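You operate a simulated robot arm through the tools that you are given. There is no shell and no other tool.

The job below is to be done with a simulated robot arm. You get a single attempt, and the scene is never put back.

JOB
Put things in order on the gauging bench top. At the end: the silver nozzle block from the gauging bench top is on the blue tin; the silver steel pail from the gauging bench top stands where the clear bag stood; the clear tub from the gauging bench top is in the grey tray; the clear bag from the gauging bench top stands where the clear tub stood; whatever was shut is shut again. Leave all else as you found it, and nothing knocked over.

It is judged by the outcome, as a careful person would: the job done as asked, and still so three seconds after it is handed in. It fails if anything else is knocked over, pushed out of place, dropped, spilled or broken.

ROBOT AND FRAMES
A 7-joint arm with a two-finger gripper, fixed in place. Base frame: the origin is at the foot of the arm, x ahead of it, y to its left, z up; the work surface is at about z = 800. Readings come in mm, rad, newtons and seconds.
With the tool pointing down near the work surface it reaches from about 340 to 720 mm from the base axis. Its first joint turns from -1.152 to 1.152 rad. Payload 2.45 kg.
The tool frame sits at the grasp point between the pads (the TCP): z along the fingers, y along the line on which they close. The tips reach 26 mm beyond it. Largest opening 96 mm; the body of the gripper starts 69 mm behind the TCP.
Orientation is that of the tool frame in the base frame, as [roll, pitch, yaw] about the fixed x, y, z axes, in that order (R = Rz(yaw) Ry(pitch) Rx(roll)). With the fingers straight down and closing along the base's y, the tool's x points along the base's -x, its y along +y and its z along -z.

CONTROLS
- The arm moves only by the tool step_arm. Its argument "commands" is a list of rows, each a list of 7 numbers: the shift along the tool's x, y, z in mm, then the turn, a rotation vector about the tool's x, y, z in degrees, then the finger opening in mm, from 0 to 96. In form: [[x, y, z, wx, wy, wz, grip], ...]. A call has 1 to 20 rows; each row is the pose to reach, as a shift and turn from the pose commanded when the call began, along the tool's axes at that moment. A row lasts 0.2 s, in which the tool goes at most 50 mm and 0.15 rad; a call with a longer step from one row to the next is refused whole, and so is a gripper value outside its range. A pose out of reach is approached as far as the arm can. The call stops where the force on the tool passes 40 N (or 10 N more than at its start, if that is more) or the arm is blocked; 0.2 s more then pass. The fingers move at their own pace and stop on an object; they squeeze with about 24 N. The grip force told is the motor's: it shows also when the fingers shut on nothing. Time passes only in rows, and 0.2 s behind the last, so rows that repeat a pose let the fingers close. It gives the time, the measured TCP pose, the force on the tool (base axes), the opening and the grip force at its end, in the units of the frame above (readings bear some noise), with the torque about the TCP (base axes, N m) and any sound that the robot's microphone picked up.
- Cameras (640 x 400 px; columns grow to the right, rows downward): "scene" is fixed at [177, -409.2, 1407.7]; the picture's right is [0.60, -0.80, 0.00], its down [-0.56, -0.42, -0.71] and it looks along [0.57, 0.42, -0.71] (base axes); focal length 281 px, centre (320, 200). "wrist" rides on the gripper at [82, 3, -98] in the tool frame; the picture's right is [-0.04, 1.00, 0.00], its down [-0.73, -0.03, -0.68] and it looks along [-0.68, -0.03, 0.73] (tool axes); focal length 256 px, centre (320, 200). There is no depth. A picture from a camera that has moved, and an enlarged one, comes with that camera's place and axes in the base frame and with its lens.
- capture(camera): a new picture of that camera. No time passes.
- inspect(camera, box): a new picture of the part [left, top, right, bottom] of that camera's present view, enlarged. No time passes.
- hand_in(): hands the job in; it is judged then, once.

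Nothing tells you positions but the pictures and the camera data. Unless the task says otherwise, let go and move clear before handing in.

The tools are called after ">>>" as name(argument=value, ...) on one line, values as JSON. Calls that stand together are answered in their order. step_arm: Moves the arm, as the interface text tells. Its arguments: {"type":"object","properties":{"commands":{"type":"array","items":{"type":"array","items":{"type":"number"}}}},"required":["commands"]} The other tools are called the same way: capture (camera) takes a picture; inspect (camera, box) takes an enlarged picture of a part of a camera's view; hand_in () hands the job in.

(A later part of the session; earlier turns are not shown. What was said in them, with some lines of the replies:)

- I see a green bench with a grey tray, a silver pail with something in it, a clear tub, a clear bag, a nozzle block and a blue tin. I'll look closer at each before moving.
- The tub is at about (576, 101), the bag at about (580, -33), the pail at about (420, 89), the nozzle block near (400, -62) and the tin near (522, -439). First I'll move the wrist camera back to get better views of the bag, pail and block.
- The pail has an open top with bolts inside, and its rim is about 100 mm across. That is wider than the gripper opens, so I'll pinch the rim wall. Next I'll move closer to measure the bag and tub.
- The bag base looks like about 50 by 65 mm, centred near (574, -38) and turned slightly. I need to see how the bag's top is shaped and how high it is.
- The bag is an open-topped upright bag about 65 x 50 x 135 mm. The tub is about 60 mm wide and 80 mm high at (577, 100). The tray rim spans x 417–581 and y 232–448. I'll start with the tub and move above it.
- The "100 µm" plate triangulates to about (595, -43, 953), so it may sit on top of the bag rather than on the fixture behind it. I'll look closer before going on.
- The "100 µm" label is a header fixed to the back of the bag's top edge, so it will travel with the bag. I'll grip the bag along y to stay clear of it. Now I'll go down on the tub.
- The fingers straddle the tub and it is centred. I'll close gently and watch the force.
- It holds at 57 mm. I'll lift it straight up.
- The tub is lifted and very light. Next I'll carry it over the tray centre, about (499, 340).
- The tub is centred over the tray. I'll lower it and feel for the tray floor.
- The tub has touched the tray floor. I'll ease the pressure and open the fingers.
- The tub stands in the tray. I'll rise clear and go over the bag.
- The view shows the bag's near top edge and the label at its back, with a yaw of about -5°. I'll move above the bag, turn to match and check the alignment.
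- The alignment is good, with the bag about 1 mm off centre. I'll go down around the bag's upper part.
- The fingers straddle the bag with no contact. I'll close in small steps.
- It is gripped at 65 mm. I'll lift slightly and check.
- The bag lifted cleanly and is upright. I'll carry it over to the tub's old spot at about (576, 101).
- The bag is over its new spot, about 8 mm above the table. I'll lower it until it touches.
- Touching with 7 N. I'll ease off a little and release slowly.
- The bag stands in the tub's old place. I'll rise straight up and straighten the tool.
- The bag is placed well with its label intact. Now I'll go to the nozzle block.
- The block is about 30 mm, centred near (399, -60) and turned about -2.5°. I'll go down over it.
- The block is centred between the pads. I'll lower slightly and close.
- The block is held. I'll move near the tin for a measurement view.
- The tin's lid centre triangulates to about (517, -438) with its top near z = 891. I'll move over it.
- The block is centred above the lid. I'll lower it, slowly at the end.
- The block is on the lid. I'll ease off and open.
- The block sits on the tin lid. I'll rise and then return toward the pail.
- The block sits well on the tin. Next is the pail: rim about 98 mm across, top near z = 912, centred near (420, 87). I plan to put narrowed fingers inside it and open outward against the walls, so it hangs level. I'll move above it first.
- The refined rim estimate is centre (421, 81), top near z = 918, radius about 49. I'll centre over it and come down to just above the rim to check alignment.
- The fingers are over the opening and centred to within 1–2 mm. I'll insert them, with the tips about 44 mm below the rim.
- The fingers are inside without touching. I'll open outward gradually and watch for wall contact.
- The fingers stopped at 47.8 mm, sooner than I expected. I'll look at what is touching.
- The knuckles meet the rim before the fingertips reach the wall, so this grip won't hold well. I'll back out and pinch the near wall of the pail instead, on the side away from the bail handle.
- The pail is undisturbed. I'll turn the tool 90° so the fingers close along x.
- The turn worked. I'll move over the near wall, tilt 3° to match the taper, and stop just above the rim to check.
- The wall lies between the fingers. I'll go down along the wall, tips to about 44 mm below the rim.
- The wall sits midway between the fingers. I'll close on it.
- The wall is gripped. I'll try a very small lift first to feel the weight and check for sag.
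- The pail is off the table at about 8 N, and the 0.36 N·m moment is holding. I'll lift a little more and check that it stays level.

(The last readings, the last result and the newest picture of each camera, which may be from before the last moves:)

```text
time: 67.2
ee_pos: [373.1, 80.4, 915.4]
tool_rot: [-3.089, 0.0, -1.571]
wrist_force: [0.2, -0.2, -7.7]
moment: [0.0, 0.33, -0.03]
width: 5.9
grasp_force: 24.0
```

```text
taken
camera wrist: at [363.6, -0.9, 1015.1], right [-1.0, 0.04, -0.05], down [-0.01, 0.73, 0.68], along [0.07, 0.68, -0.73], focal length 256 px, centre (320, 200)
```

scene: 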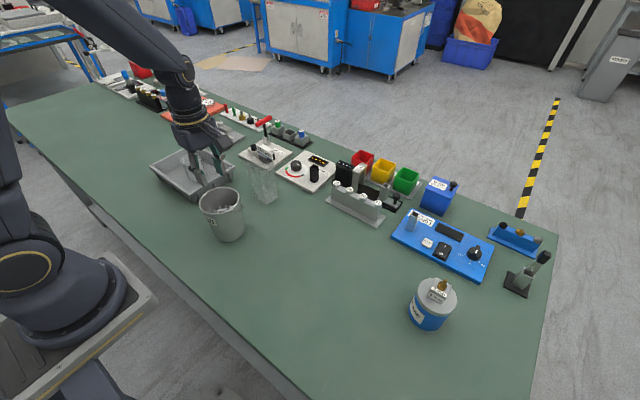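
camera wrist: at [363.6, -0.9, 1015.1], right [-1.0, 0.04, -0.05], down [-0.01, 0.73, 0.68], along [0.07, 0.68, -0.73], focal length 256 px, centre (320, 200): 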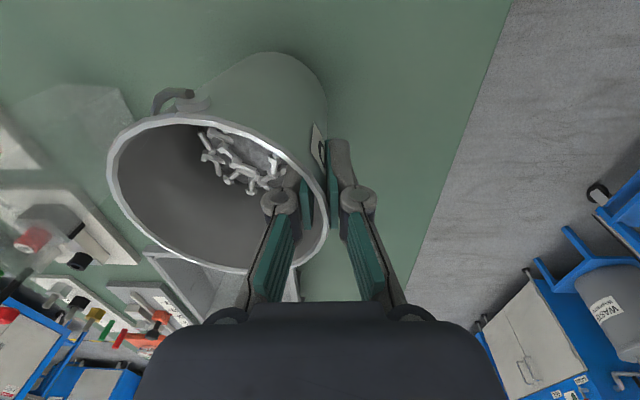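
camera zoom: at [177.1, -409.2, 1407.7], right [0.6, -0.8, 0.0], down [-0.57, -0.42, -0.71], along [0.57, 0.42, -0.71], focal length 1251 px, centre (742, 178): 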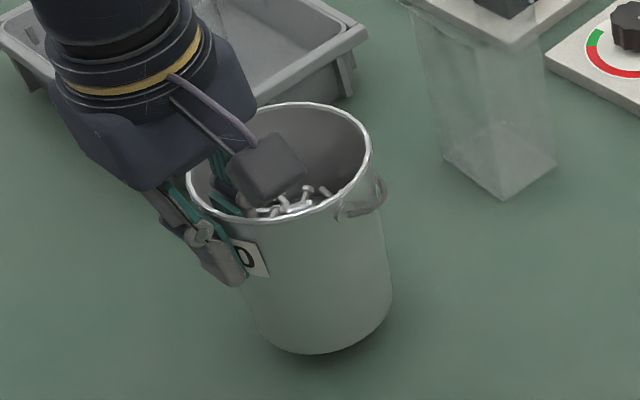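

The pail is steady at about 15 mm height. I'll carry it smoothly in -y first, away from the bag, then forward to the bag's old spot.

>>> step_arm(commands=[[10, 0, 0, 0, 0, 0, 0], [25, 0, 0, 0, 0, 0, 0], [42, 0, 0, 0, 0, 0, 0], [60, 0, 0, 0, 0, 0, 0], [75, -6, 0.3, 0, 0, 0, 0], [85, -18, 0.9, 0, 0, 0, 0], [91, -36, 1.9, 0, 0, 0, 0], [96, -55, 2.9, 0, 0, 0, 0], [101, -75, 3.9, 0, 0, 0, 0], [106, -95, 4.9, 0, 0, 0, 0], [111, -115, 6, 0, 0, 0, 0], [116, -133, 6.9, 0, 0, 0, 0], [119, -147, 7.7, 0, 0, 0, 0], [120, -155, 8.1, 0, 0, 0, 0], [120, -155, 8.1, 0, 0, 0, 0], [120, -155, 8.1, 0, 0, 0, 0]])

>>> capture(camera="scene")

>>> inspect(camera="scene", box=[230, 140, 350, 240])

>>> capture(camera="wrist")

```text
time: 70.6
ee_pos: [527.7, -39.8, 916.9]
tool_rot: [-3.09, -0.001, -1.572]
wrist_force: [-0.1, -0.1, -8.1]
moment: [-0.04, 0.36, -0.02]
width: 6.0
grasp_force: 24.1
```

```text
taken
```

scene: 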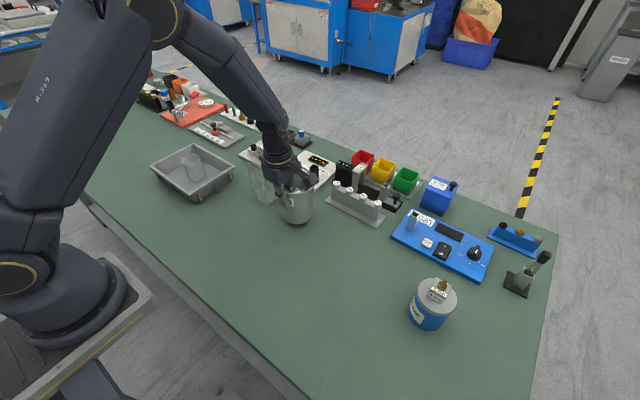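

```text
4.00 times, centred on (290, 190) of scene
camera zoom: at [177.2, -409.3, 1407.7], right [0.6, -0.8, 0.0], down [-0.57, -0.42, -0.71], along [0.57, 0.42, -0.71], focal length 1126 px, centre (440, 240)
```

zoom: 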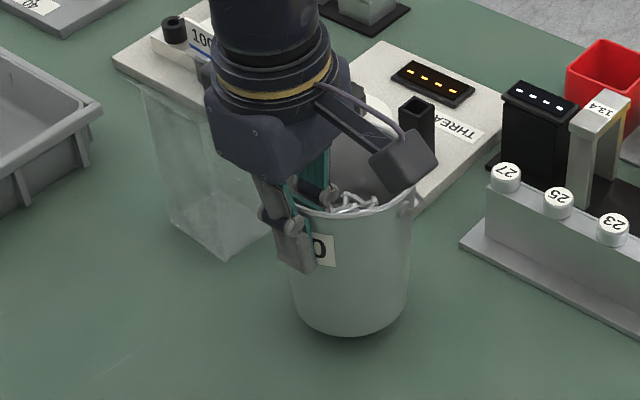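

```text
taken
camera wrist: at [519.3, -121.4, 1015.2], right [-1.0, 0.04, -0.05], down [-0.01, 0.73, 0.68], along [0.07, 0.68, -0.73], focal length 256 px, centre (320, 200)
```

wrist: 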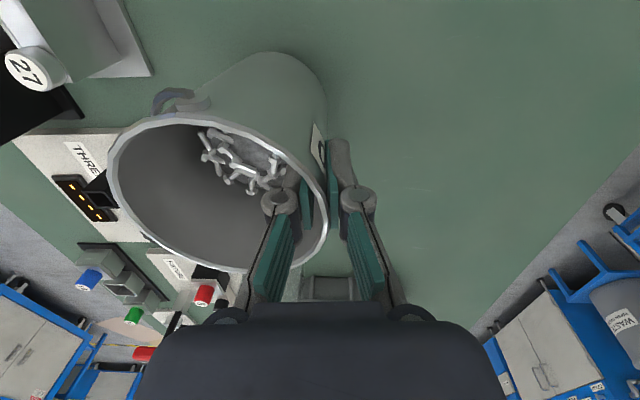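

The pail is at about (571, -37). I'll nudge it forward 3 mm, then lower it to just above the table.

>>> step_arm(commands=[[1, -3.3, 0.2, 0, 0, 0, 0], [1, -3.1, 4.2, 0, 0, 0, 0], [1, -2.9, 8.2, 0, 0, 0, 0], [1, -2.7, 12.2, 0, 0, 0, 0], [1, -2.6, 14.2, 0, 0, 0, 0], [1, -2.6, 14.2, 0, 0, 0, 0]])

>>> inspect(camera="scene", box=[230, 140, 350, 240])

```text
time: 72.0
ee_pos: [532.2, -41.1, 903.0]
tool_rot: [-3.09, 0.0, -1.571]
wrist_force: [0.0, 0.4, -7.9]
moment: [0.0, 0.34, 0.0]
width: 5.9
grasp_force: 24.0
```

```text
4.00 times, centred on (290, 190) of scene
camera zoom: at [177.2, -409.3, 1407.7], right [0.6, -0.8, 0.0], down [-0.57, -0.42, -0.71], along [0.57, 0.42, -0.71], focal length 1126 px, centre (440, 240)
```

zoom: 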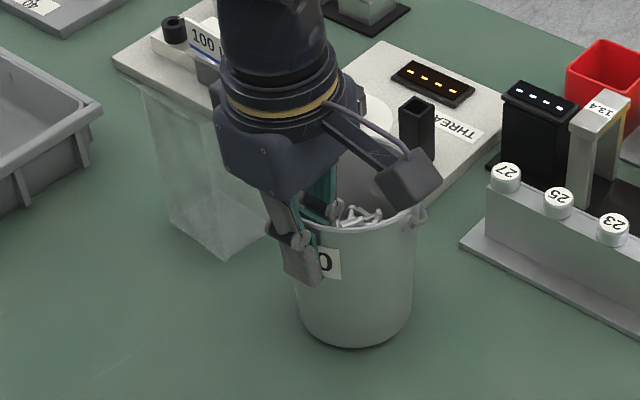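

>>> step_arm(commands=[[0, 0.05, 1, 0, 0, 0, 0], [0, 0.1, 2, 0, 0, 0, 0], [0, 0.1, 2.5, 0, 0, 0, 0], [0, 0.1, 2.5, 0, 0, 0, 0]])

```text
time: 73.0
ee_pos: [531.9, -41.0, 900.0]
tool_rot: [-3.089, -0.001, -1.571]
wrist_force: [-3.7, 0.9, 1.2]
moment: [0.05, -0.07, 0.01]
width: 5.9
grasp_force: 24.3
```

The table now carries the weight. I'll settle a bit more before release.

>>> step_arm(commands=[[0, 0, 0.4, 0, 0, 0, 0], [0, 0, 0.8, 0, 0, 0, 0], [0, 0, 0.8, 0, 0, 0, 0]])

>>> inspect(camera="scene", box=[250, 150, 340, 235])

```text
time: 73.8
ee_pos: [531.0, -41.0, 900.3]
tool_rot: [-3.089, 0.0, -1.57]
wrist_force: [-3.3, -0.2, 0.7]
moment: [-0.01, -0.01, -0.03]
width: 6.0
grasp_force: 23.6
```

```text
4.71 times, centred on (295, 192) of scene
camera zoom: at [176.9, -409.2, 1407.7], right [0.6, -0.8, 0.0], down [-0.56, -0.42, -0.71], along [0.57, 0.42, -0.71], focal length 1324 px, centre (438, 235)
```

zoom: 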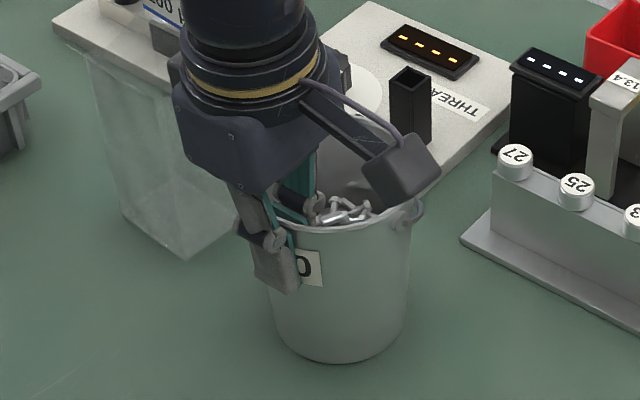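

The pail is resting on the table with no load left on the gripper. I'll open slowly.

>>> step_arm(commands=[[0, 0, 0, 0, 0, 0, 5], [0, 0, 0, 0, 0, 0, 7], [0, 0, 0, 0, 0, 0, 9], [0, 0, 0, 0, 0, 0, 14], [0, 0, 0, 0, 0, 0, 24], [0, 0, 0, 0, 0, 0, 34], [0, 0, 0, 0, 0, 0, 34]])

>>> capture(camera="wrist")

>>> inspect(camera="scene", box=[250, 150, 340, 235])

```text
time: 75.4
ee_pos: [531.3, -39.7, 898.6]
tool_rot: [-3.089, 0.0, -1.571]
wrist_force: [0.7, 0.2, -0.1]
moment: [0.0, 0.0, 0.0]
width: 33.9
grasp_force: 0.0
```

```text
taken
camera wrist: at [522.6, -122.2, 997.5], right [-1.0, 0.04, -0.05], down [-0.01, 0.73, 0.68], along [0.07, 0.68, -0.73], focal length 256 px, centre (320, 200)
```

wrist: 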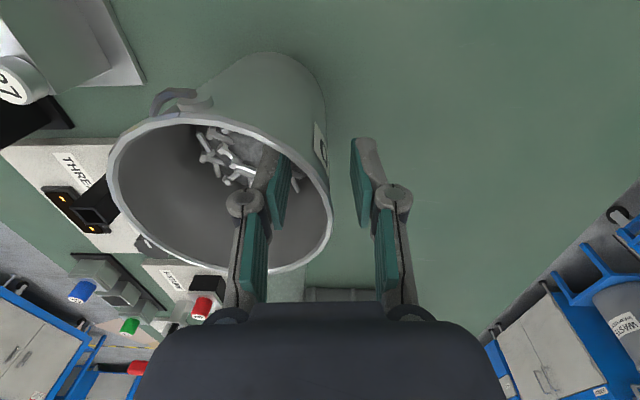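

```text
4.71 times, centred on (295, 192) of scene
camera zoom: at [177.0, -409.2, 1407.7], right [0.6, -0.8, 0.0], down [-0.56, -0.42, -0.71], along [0.57, 0.42, -0.71], focal length 1324 px, centre (438, 235)
```

zoom: 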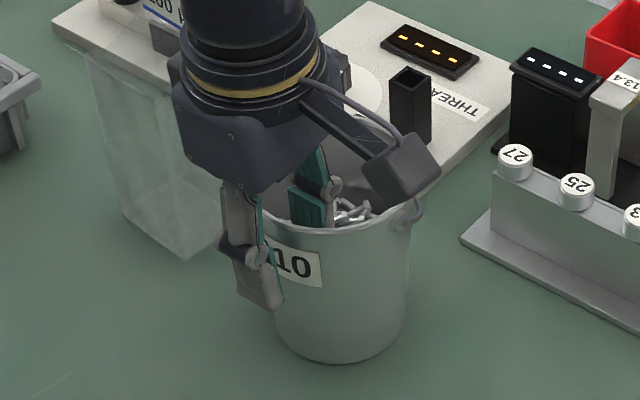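

Released, and the pail stands on its own. I'll rise straight out.

>>> step_arm(commands=[[0, -0.6, -12, 0, 0, 0, 34], [0, -1.5, -28, 0, 0, 0, 34], [0, -2.6, -50, 0, 0, 0, 34], [0, -4.2, -80, 0, 0, 0, 34], [0, -6.2, -118, 0, 0, 0, 34], [0, -8, -155, 0, 0, 0, 34], [0, -8, -155, 0, 0, 0, 34]])

>>> capture(camera="wrist")

>>> inspect(camera="scene", box=[230, 140, 350, 240])

```text
time: 77.0
ee_pos: [529.8, -40.9, 1054.9]
tool_rot: [-3.09, -0.001, -1.573]
wrist_force: [0.2, 0.7, 0.3]
moment: [0.02, 0.04, -0.01]
width: 34.1
grasp_force: 0.0
```

```text
taken
camera wrist: at [522.8, -122.5, 1154.1], right [-1.0, 0.04, -0.05], down [-0.01, 0.73, 0.68], along [0.07, 0.68, -0.73], focal length 256 px, centre (320, 200)
```

wrist: 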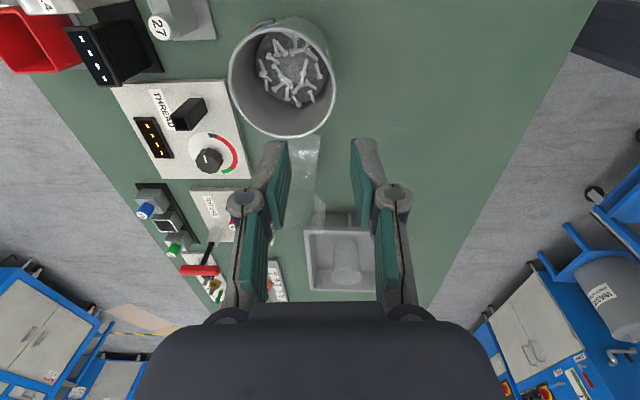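

```text
4.00 times, centred on (290, 190) of scene
camera zoom: at [177.0, -409.2, 1407.7], right [0.6, -0.8, 0.0], down [-0.56, -0.42, -0.71], along [0.57, 0.42, -0.71], focal length 1126 px, centre (440, 240)
```

zoom: 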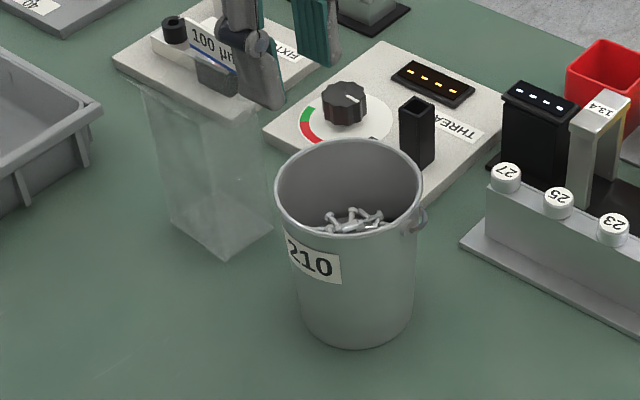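

The pail stands at about (573, -39), where the bag was. I'll raise the arm well clear and do a final check of everything.

>>> step_arm(commands=[[0, 0, -40, -1.5, 0, 0, 34], [0, 20, -80, -3, 0, 0, 34], [0, 50, -95, -3, 0, 0, 34], [0, 90, -95, -3, 0, 0, 34], [0, 90, -95, -3, 0, 0, 34]])

>>> capture(camera="scene")

>>> inspect(camera="scene", box=[140, 110, 340, 235])

>>> inspect(camera="scene", box=[380, 170, 570, 340])

>>> capture(camera="wrist")

```text
time: 78.2
ee_pos: [434.5, -41.9, 1145.0]
tool_rot: [-3.14, 0.001, -1.571]
wrist_force: [-0.3, -0.2, 0.8]
moment: [0.01, 0.02, 0.0]
width: 34.0
grasp_force: 0.0
```

```text
taken
```

scene: 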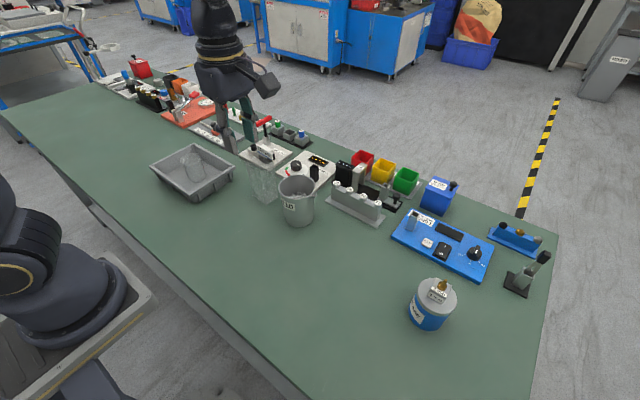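

```text
3.20 times, centred on (240, 172) of scene
camera zoom: at [177.0, -409.2, 1407.7], right [0.6, -0.8, 0.0], down [-0.56, -0.42, -0.71], along [0.57, 0.42, -0.71], focal length 901 px, centre (576, 288)
```

zoom: 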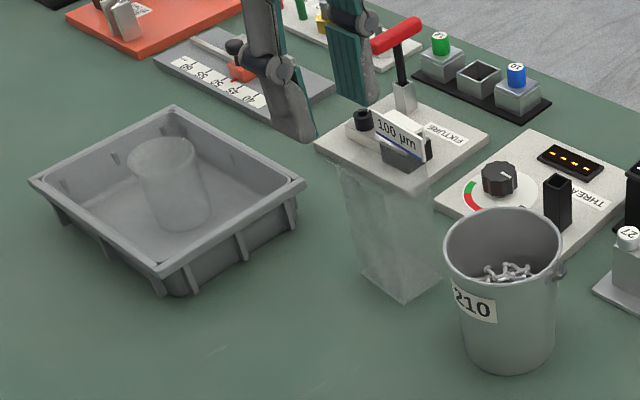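

```text
2.35 times, centred on (475, 255) of scene
camera zoom: at [177.0, -409.2, 1407.7], right [0.6, -0.8, 0.0], down [-0.56, -0.42, -0.71], along [0.57, 0.42, -0.71], focal length 662 px, centre (-45, 71)
```

zoom: 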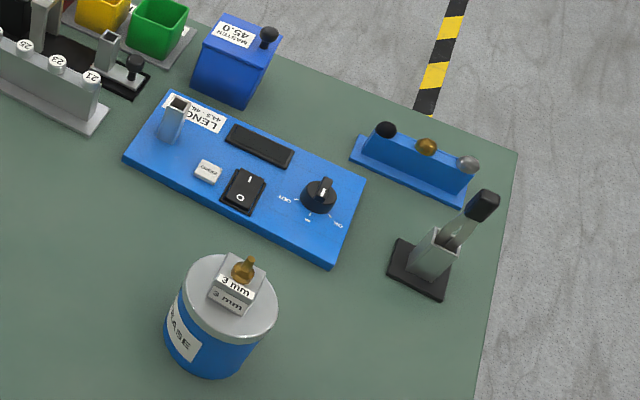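

```text
taken
camera wrist: at [431.8, -123.2, 1243.1], right [-1.0, 0.04, 0.0], down [0.03, 0.73, 0.68], along [0.03, 0.68, -0.73], focal length 256 px, centre (320, 200)
```

wrist: 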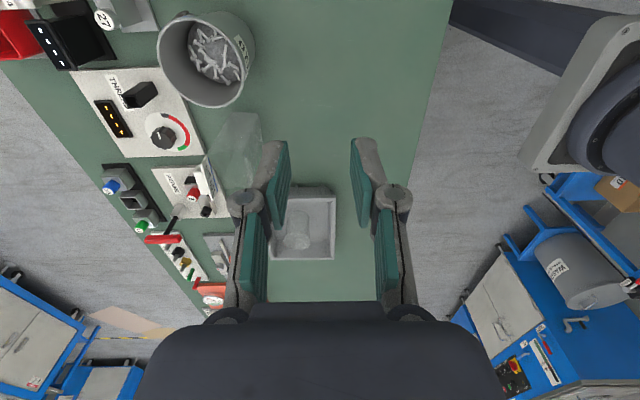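

Final check:
- The nozzle block is on the blue tin.
- The pail, bolts still inside, is where the bag stood.
- The bag is where the tub stood.
- The tub stands in the grey tray.

Nothing else has moved and the arm is clear, so I'm handing in.

>>> hand_in()

```text
The job is handed in.
```

I finished the job and handed it in. I don't have the judging result, but the last pictures before hand-in showed everything in place:

- **Nozzle block:** it sits on the lid of the blue tin.
- **Steel pail:** it stands where the clear bag was, to within a few millimetres, with the bolts still inside.
- **Clear tub:** it stands upright in the grey tray.
- **Clear bag:** it stands upright where the tub was, to within a few millimetres, with its label still on.

I opened nothing, so nothing needed shutting again; the tin's lid stayed on. I saw nothing else knocked over, spilled or pushed out of place, and the arm is clear of the bench.

The pail took two tries to pick up. I first tried opening the fingers against its inside walls, but the finger joints hit the rim before the tips could grip. I backed out and lifted it by pinching the near wall instead. It slid about 4 mm as the fingers closed, which I allowed for when setting it down.
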